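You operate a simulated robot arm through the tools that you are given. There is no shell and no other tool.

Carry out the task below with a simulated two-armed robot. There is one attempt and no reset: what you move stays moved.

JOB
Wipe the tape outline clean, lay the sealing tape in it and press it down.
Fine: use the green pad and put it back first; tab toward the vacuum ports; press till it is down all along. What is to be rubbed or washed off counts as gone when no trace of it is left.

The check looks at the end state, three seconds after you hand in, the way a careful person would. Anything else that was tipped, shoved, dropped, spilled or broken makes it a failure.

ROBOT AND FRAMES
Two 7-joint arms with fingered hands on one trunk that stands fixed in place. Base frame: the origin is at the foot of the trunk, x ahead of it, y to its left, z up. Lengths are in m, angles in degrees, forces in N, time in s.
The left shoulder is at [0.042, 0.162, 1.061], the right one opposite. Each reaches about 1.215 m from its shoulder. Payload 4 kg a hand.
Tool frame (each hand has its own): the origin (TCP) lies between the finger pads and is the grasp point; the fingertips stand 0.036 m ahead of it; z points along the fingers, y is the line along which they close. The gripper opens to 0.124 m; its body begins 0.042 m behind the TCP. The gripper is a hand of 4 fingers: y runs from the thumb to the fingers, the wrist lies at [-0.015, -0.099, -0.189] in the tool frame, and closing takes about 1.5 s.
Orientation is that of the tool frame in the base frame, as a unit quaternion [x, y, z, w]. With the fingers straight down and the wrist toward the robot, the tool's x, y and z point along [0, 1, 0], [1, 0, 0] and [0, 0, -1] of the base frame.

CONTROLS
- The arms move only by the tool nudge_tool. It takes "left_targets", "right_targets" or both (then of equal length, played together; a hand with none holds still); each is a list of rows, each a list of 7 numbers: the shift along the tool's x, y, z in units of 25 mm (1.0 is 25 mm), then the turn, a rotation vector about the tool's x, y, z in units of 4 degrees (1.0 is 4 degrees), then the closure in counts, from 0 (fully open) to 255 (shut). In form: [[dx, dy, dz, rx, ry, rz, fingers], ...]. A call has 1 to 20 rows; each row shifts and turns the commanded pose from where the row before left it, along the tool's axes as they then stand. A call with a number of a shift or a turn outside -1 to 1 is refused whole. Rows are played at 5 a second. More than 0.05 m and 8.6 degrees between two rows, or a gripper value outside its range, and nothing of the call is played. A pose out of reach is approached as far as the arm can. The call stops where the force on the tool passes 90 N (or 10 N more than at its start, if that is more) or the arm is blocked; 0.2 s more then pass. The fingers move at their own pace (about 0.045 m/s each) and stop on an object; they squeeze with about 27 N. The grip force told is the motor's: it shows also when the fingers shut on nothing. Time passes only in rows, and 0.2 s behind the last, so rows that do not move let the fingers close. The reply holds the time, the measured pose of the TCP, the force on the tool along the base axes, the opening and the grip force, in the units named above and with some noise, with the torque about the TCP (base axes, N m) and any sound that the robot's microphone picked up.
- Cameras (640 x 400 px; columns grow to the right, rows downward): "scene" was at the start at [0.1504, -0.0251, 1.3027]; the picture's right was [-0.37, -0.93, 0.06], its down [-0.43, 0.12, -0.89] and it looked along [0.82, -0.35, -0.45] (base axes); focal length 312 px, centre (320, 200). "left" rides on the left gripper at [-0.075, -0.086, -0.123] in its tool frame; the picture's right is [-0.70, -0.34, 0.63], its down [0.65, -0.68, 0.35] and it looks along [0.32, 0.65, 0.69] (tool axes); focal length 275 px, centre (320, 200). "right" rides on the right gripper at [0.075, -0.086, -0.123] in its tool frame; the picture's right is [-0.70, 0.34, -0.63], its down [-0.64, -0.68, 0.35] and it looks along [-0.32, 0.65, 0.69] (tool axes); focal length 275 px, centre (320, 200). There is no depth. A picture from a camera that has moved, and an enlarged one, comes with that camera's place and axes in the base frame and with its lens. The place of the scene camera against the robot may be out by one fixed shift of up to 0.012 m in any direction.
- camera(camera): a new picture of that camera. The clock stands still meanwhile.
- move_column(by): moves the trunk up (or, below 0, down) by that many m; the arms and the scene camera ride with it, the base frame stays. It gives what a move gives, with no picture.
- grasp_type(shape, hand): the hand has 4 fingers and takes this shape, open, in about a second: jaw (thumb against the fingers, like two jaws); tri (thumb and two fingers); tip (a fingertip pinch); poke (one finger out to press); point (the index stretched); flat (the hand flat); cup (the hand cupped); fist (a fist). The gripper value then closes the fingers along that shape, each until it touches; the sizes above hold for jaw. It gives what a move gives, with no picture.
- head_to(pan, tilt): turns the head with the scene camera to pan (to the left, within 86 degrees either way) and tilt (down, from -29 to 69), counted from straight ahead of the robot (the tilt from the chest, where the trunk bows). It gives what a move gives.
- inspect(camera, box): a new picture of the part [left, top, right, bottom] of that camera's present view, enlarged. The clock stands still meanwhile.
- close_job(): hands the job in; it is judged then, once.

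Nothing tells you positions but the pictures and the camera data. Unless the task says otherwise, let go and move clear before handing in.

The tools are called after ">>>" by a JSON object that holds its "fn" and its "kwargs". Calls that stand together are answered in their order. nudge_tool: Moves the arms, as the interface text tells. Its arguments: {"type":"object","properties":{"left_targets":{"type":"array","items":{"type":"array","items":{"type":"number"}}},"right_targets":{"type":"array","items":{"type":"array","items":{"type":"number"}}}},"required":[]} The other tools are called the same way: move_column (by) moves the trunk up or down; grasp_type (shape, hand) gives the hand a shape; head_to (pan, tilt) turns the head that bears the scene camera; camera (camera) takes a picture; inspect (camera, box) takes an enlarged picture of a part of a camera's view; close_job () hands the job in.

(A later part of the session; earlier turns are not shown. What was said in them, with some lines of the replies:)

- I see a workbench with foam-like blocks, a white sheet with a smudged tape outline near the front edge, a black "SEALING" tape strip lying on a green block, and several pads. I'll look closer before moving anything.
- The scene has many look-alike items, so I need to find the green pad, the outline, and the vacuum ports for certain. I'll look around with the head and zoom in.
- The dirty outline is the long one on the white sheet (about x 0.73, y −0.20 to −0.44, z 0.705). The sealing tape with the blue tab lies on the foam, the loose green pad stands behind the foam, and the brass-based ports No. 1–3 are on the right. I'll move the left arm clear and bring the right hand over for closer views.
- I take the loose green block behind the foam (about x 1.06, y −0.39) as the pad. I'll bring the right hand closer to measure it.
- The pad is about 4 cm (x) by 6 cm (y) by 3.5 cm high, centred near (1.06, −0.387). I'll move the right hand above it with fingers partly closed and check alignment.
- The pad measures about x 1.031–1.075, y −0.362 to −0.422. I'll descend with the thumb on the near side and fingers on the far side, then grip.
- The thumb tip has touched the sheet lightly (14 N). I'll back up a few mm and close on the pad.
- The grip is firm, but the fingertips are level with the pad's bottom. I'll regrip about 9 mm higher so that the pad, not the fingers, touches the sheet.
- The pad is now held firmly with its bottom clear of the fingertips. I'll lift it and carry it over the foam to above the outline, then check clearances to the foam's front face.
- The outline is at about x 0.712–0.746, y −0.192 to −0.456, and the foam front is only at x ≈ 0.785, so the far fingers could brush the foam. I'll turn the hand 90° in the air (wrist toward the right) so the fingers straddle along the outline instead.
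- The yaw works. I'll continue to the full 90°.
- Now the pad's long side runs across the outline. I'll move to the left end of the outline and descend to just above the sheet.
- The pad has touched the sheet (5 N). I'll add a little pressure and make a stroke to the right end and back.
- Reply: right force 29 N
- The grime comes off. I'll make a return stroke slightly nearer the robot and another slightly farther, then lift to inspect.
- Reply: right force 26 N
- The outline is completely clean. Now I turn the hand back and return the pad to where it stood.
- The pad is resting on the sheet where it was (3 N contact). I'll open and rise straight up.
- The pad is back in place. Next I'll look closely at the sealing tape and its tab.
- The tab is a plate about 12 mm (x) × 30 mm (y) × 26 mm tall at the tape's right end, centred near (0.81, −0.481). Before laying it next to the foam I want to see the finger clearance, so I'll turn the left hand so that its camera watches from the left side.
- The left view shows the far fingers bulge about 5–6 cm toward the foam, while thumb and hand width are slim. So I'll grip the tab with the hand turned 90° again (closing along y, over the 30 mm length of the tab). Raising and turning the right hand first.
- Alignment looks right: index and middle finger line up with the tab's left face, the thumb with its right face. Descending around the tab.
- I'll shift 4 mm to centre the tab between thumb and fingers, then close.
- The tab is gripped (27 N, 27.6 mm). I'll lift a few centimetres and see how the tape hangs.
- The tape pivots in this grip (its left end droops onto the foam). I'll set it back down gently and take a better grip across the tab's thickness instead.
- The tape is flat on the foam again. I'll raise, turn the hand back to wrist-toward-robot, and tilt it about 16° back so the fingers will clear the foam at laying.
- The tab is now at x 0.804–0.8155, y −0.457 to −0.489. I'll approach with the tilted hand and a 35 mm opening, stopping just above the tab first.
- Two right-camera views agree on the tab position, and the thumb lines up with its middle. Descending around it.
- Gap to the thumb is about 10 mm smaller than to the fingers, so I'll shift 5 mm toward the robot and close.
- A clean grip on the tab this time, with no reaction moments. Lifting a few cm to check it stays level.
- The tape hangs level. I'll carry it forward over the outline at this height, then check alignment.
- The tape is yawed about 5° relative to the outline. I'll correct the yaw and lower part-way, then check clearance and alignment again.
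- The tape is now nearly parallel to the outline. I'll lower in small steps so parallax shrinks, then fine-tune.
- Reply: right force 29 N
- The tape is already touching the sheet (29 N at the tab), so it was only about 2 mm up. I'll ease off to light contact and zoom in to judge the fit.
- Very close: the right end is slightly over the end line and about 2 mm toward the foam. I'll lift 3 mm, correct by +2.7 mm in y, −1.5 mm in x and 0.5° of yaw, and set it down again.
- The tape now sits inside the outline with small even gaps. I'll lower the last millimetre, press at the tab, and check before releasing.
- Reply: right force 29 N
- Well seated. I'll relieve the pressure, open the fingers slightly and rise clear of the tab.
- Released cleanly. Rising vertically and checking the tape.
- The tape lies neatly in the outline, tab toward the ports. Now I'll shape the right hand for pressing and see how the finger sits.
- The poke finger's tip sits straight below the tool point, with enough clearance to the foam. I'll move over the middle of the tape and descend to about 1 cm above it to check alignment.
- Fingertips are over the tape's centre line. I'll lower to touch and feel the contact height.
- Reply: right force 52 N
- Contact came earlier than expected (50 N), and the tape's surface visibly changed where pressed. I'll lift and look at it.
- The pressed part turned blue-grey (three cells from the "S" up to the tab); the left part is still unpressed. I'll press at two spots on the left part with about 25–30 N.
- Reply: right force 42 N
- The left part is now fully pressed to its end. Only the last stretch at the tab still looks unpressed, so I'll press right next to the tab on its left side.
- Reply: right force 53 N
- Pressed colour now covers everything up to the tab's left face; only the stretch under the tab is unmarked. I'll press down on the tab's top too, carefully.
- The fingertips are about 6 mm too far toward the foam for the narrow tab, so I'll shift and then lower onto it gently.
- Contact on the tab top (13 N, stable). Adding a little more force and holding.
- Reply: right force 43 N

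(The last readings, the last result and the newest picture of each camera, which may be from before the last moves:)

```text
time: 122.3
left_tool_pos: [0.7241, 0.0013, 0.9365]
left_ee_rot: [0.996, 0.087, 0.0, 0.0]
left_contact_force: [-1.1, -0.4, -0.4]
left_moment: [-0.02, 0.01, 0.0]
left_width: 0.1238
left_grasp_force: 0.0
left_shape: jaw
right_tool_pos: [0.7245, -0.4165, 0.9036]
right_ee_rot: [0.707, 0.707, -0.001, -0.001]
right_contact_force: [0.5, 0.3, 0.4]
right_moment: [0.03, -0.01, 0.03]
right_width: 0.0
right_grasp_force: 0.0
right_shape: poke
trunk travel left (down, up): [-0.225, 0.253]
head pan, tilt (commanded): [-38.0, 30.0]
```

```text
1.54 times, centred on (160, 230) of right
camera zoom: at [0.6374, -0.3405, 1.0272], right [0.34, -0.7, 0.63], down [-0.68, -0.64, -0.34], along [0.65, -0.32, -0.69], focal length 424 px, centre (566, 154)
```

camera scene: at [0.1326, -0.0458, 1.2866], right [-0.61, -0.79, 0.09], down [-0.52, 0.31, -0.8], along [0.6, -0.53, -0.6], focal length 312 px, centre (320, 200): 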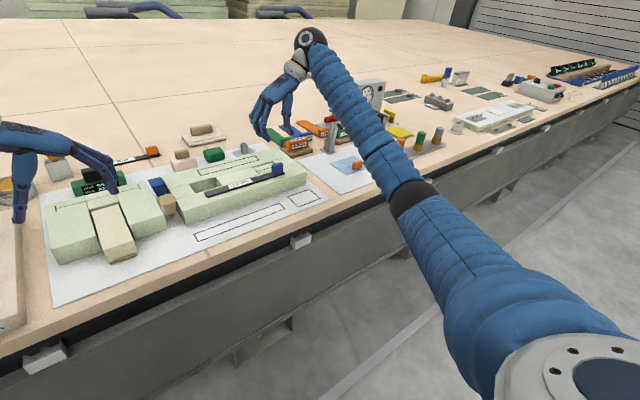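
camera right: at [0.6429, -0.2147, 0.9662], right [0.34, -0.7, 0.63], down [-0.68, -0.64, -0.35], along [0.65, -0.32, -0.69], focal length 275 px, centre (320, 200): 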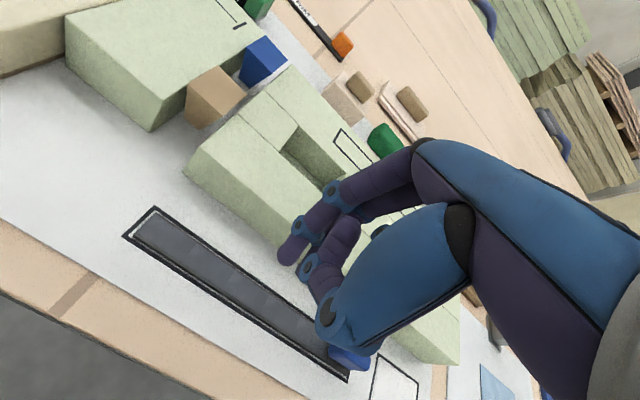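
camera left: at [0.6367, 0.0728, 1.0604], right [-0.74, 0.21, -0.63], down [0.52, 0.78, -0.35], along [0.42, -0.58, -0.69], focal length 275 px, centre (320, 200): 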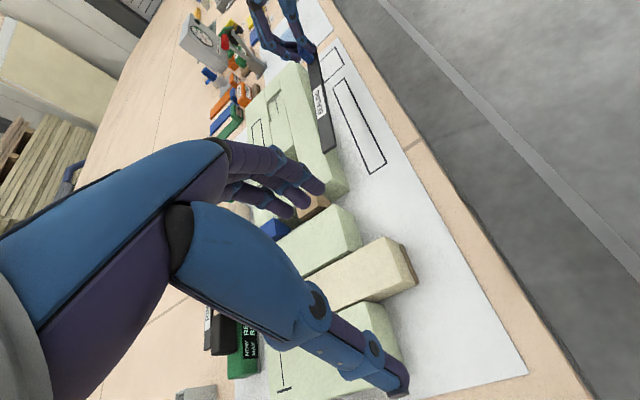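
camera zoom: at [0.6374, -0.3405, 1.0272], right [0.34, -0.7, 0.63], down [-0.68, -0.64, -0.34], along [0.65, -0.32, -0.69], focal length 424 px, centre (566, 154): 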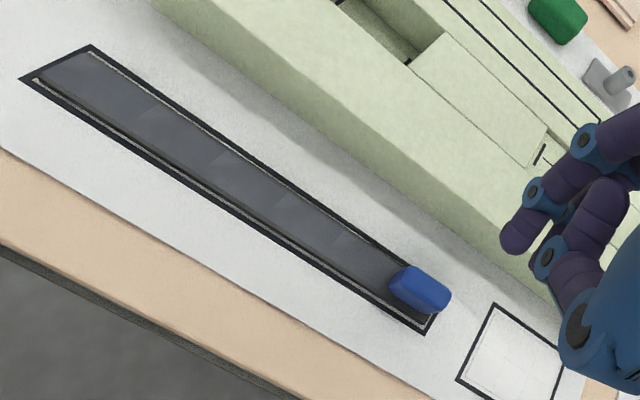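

All five stretches up to the tab now show the pressed colour, and the tab has been pressed too. I'll check the tape's fit in the outline at high zoom and compare the scene with the start.

>>> {"fn": "inspect", "kwargs": {"camera": "right", "box": [0, 100, 120, 200]}}

>>> {"fn": "inspect", "kwargs": {"camera": "right", "box": [160, 220, 260, 330]}}

>>> {"fn": "inspect", "kwargs": {"camera": "left", "box": [310, 65, 345, 115]}}

>>> {"fn": "inspect", "kwargs": {"camera": "left", "box": [335, 120, 375, 175]}}

```text
4.00 times, centred on (60, 150) of right
camera zoom: at [0.6374, -0.3405, 1.0272], right [0.34, -0.7, 0.63], down [-0.68, -0.64, -0.34], along [0.65, -0.32, -0.69], focal length 1101 px, centre (1360, 400)
```

zoom: 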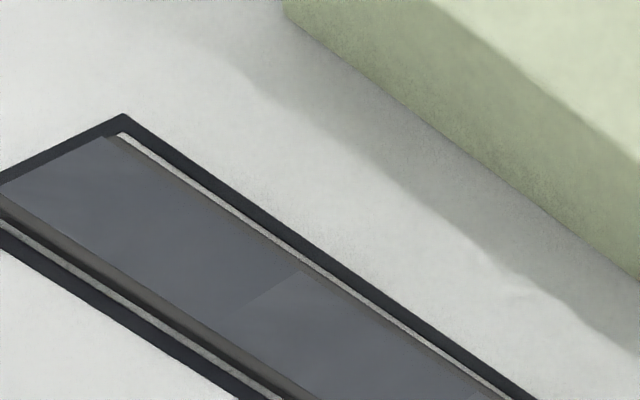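

```text
3.64 times, centred on (210, 275) of right
camera zoom: at [0.6374, -0.3405, 1.0272], right [0.34, -0.7, 0.63], down [-0.68, -0.64, -0.34], along [0.65, -0.32, -0.69], focal length 1001 px, centre (720, -73)
```

zoom: 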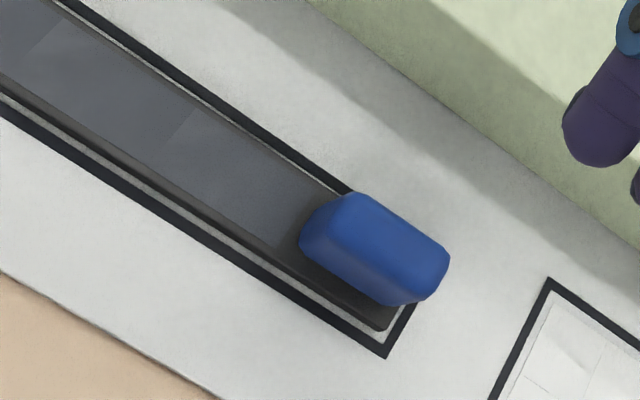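

```text
8.00 times, centred on (328, 90) of left
camera zoom: at [0.6367, 0.0728, 1.0603], right [-0.74, 0.21, -0.63], down [0.52, 0.78, -0.35], along [0.42, -0.58, -0.69], focal length 2202 px, centre (260, 1080)
```

zoom: 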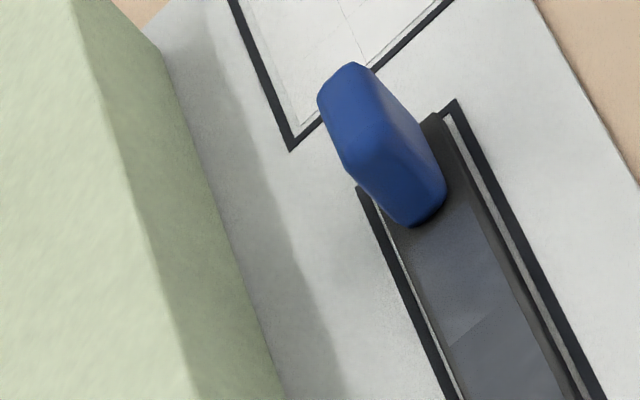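

```text
7.27 times, centred on (355, 148) of left
camera zoom: at [0.6367, 0.0728, 1.0603], right [-0.74, 0.21, -0.63], down [0.52, 0.78, -0.35], along [0.42, -0.58, -0.69], focal length 2002 px, centre (66, 582)
```

zoom: 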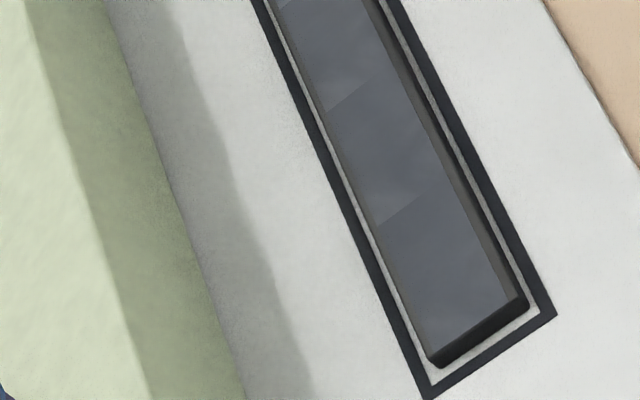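

The tape sits inside the outline all round and is pressed along its whole length. I'll move both hands clear and then compare the whole scene with the start.

>>> {"fn": "nudge_tool", "kwargs": {"right_targets": [[0, 0, -1, 0, 0, 0, 0], [0, 0, -1, 0, 0, 0, 0], [0, 0, -1, 0, 0, 0, 0], [0, 0, -1, 0, 0, 0, 0], [0, 0, -1, 0, 0, 0, 0], [-1, -0.5, -1, 0, 0, 0, 0], [-1, -0.5, 0, 0, 0, 0, 0], [-1, -0.5, 0, 0, 0, 0, 0], [-1, -0.5, 0, 0, 0, 0, 0], [-1, -0.5, 0, 0, 0, 0, 0], [-1, -0.5, 0, 0, 0, 0, 0], [-1, -0.5, 0, 0, 0, 0, 0], [-1, -0.5, 0, 0, 0, 0, 0], [0, 0, 0, 0, 0, 0, 0]], "left_targets": [[0, 0, -1, 0, 0, 0, 0], [0, 0, -1, 0, 0, 0, 0], [0, 0, -1, 0, 0, 0, 0], [0, 0, -1, 0, 0, 0, 0], [0, 0, -1, 0, 0, 0, 0], [0, -0.8, 0, 0, 0, 0, 0], [0, -0.8, 0, 0, 0, 0, 0], [0, -0.8, 0, 0, 0, 0, 0], [0, -0.8, 0, 0, 0, 0, 0], [0, -0.8, 0, 0, 0, 0, 0], [0, 0, 0, 0, 0, 0, 0], [0, 0, 0, 0, 0, 0, 0], [0, 0, 0, 0, 0, 0, 0], [0, 0, 0, 0, 0, 0, 0]]}}

>>> {"fn": "head_to", "kwargs": {"pan": -21.9, "tilt": 18.4}}

>>> {"fn": "camera", "kwargs": {"camera": "scene"}}

>>> {"fn": "inspect", "kwargs": {"camera": "scene", "box": [150, 170, 420, 340]}}

>>> {"fn": "inspect", "kwargs": {"camera": "scene", "box": [330, 130, 640, 290]}}

```text
time: 125.3
left_tool_pos: [0.7089, 0.0984, 1.0595]
left_ee_rot: [0.996, 0.087, -0.001, 0.001]
left_contact_force: [0.5, -0.5, -0.1]
left_moment: [-0.01, -0.01, -0.02]
left_width: 0.1238
left_grasp_force: 0.0
left_shape: jaw
right_tool_pos: [0.6244, -0.6167, 1.0555]
right_ee_rot: [0.707, 0.707, -0.001, -0.001]
right_contact_force: [0.3, 0.3, 0.9]
right_moment: [-0.02, -0.01, 0.0]
right_width: 0.0
right_grasp_force: 0.1
right_shape: poke
trunk travel left (down, up): [-0.225, 0.253]
head pan, tilt (commanded): [-38.0, 30.0]
```

```text
time: 126.1
left_tool_pos: [0.7078, 0.098, 1.0596]
left_ee_rot: [0.996, 0.087, 0.0, 0.0]
left_contact_force: [0.1, -0.4, 0.6]
left_moment: [-0.02, 0.0, 0.02]
left_width: 0.1239
left_grasp_force: 0.1
left_shape: jaw
right_tool_pos: [0.622, -0.6172, 1.0554]
right_ee_rot: [0.708, 0.707, 0.0, 0.0]
right_contact_force: [0.1, 0.7, 0.3]
right_moment: [-0.02, 0.01, 0.02]
right_width: 0.0
right_grasp_force: 0.1
right_shape: poke
trunk travel left (down, up): [-0.225, 0.253]
head pan, tilt (commanded): [-21.9, 18.4]
```

```text
taken
camera scene: at [0.1505, -0.0249, 1.3026], right [-0.37, -0.93, 0.06], down [-0.44, 0.12, -0.89], along [0.82, -0.35, -0.45], focal length 312 px, centre (320, 200)
```

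scene: 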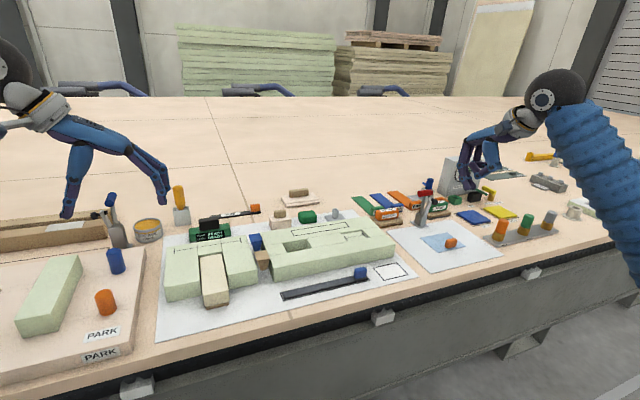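

```text
2.35 times, centred on (285, 255) of scene
camera zoom: at [0.1505, -0.0249, 1.3026], right [-0.37, -0.93, 0.06], down [-0.44, 0.12, -0.89], along [0.82, -0.35, -0.45], focal length 734 px, centre (402, 71)
```

zoom: 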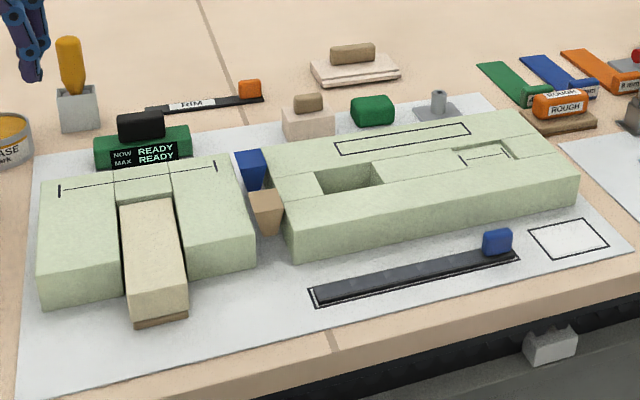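

```text
2.06 times, centred on (485, 210) of scene
camera zoom: at [0.1505, -0.0249, 1.3026], right [-0.37, -0.93, 0.06], down [-0.44, 0.12, -0.89], along [0.82, -0.35, -0.45], focal length 644 px, centre (-21, 179)
```

zoom: 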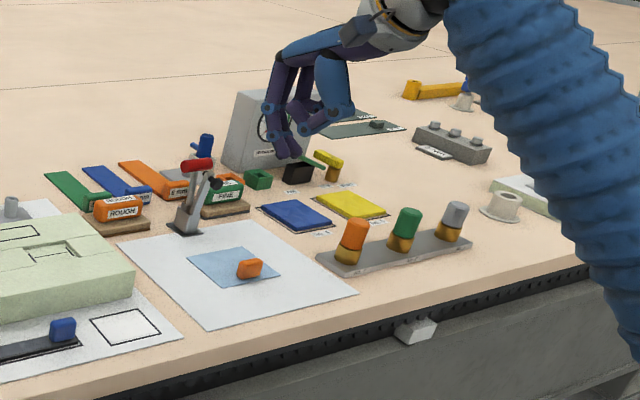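

Everything else looks unchanged from the start. Before handing in I want to be sure nothing on the left side is labelled as vacuum ports, so I'll look there and at the port plate once more.

>>> {"fn": "head_to", "kwargs": {"pan": 15, "tilt": 35}}

>>> {"fn": "camera", "kwargs": {"camera": "scene"}}

>>> {"fn": "inspect", "kwargs": {"camera": "scene", "box": [60, 60, 420, 285]}}

>>> {"fn": "inspect", "kwargs": {"camera": "left", "box": [200, 200, 640, 400]}}

```text
time: 127.1
left_tool_pos: [0.7089, 0.0993, 1.0597]
left_ee_rot: [0.996, 0.087, 0.0, 0.0]
left_contact_force: [-0.2, 0.7, 0.2]
left_moment: [0.03, 0.0, 0.0]
left_width: 0.1239
left_grasp_force: 0.1
left_shape: jaw
right_tool_pos: [0.6231, -0.6161, 1.0556]
right_ee_rot: [0.708, 0.707, 0.0, 0.0]
right_contact_force: [0.7, 0.2, 0.5]
right_moment: [-0.01, 0.01, -0.01]
right_width: 0.0
right_grasp_force: 0.1
right_shape: poke
trunk travel left (down, up): [-0.225, 0.253]
head pan, tilt (commanded): [15.0, 35.0]
```

```text
taken
camera scene: at [0.145, 0.0326, 1.2768], right [0.25, -0.97, -0.04], down [-0.67, -0.15, -0.72], along [0.69, 0.21, -0.69], focal length 312 px, centre (320, 200)
```

scene: 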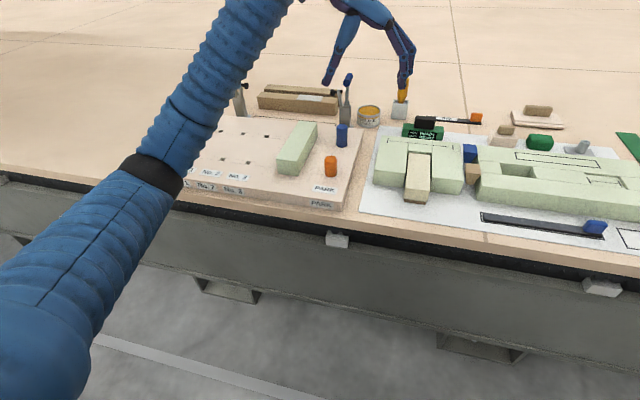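

```text
1.78 times, centred on (240, 172) of scene
camera zoom: at [0.145, 0.0326, 1.2768], right [0.25, -0.97, -0.04], down [-0.67, -0.15, -0.72], along [0.69, 0.21, -0.69], focal length 554 px, centre (462, 249)
```

zoom: 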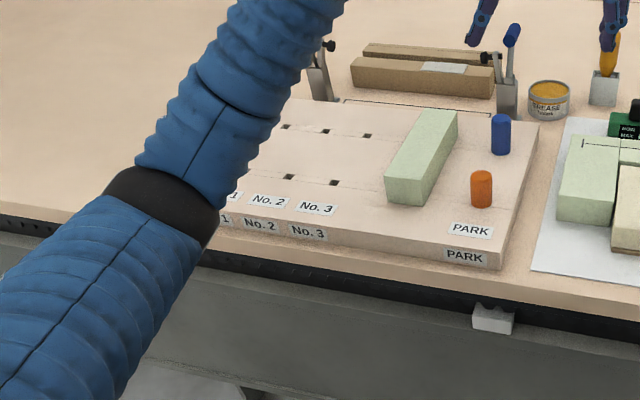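

```text
1.45 times, centred on (420, 300) of left
camera zoom: at [0.6204, 0.1706, 1.1836], right [-0.74, 0.21, -0.63], down [0.52, 0.78, -0.35], along [0.42, -0.58, -0.69], focal length 400 px, centre (174, 54)
```

zoom: 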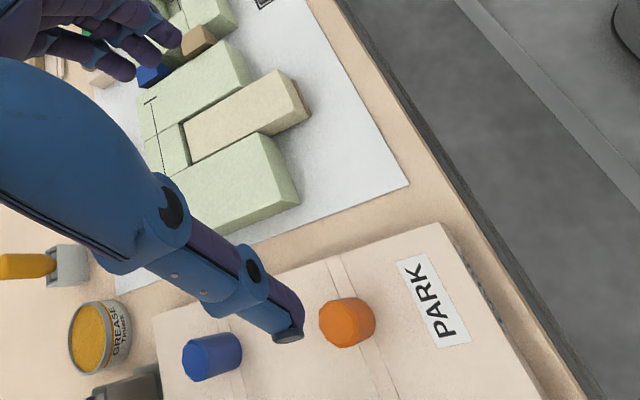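

The left board is only a peg jig (No. 1–3 / PARK), so the brass ports on the right, next to the vacuum gauge, are the vacuum ports, and the tab points toward them. The outline was wiped clean, and the green pad is back on its spot, about 1 cm off by my estimate. The tape lies inside the outline and is pressed all along, and both hands are clear, so I'm handing in.

>>> {"fn": "close_job", "kwargs": {}}

```text
The job is handed in.
```

The job is handed in. The outline is wiped clean, and the sealing tape lies inside it, pressed down, with its tab toward the vacuum ports on the right.

- **Wiping:** I scrubbed the outline with the loose green pad in three strokes. Close-up pictures showed no trace of the grime left.
- **Pad:** It went back to its place behind the foam before I touched the tape. It sits about 1 cm farther from the robot than where it started. I left it there, since nothing marks an exact spot.
- **Tape:** My first grip on the tab let the tape droop onto the foam, so I set it back down and gripped it again. It now sits inside the outline with a narrow gap on every side.
- **Pressing:** The tape turns blue-grey where it is pressed, and all of it up to the tab shows that colour. I also pressed about 40 N on top of the tab. The strip under the tab shows no colour change, so I can't confirm that part by sight.
- **Ports:** I took the brass-based ports No. 1–3 beside the vacuum gauge as the vacuum ports. None of the labels I could read says "vacuum".

I saw nothing else disturbed when I compared the final view with the start, and both hands are clear of the work.
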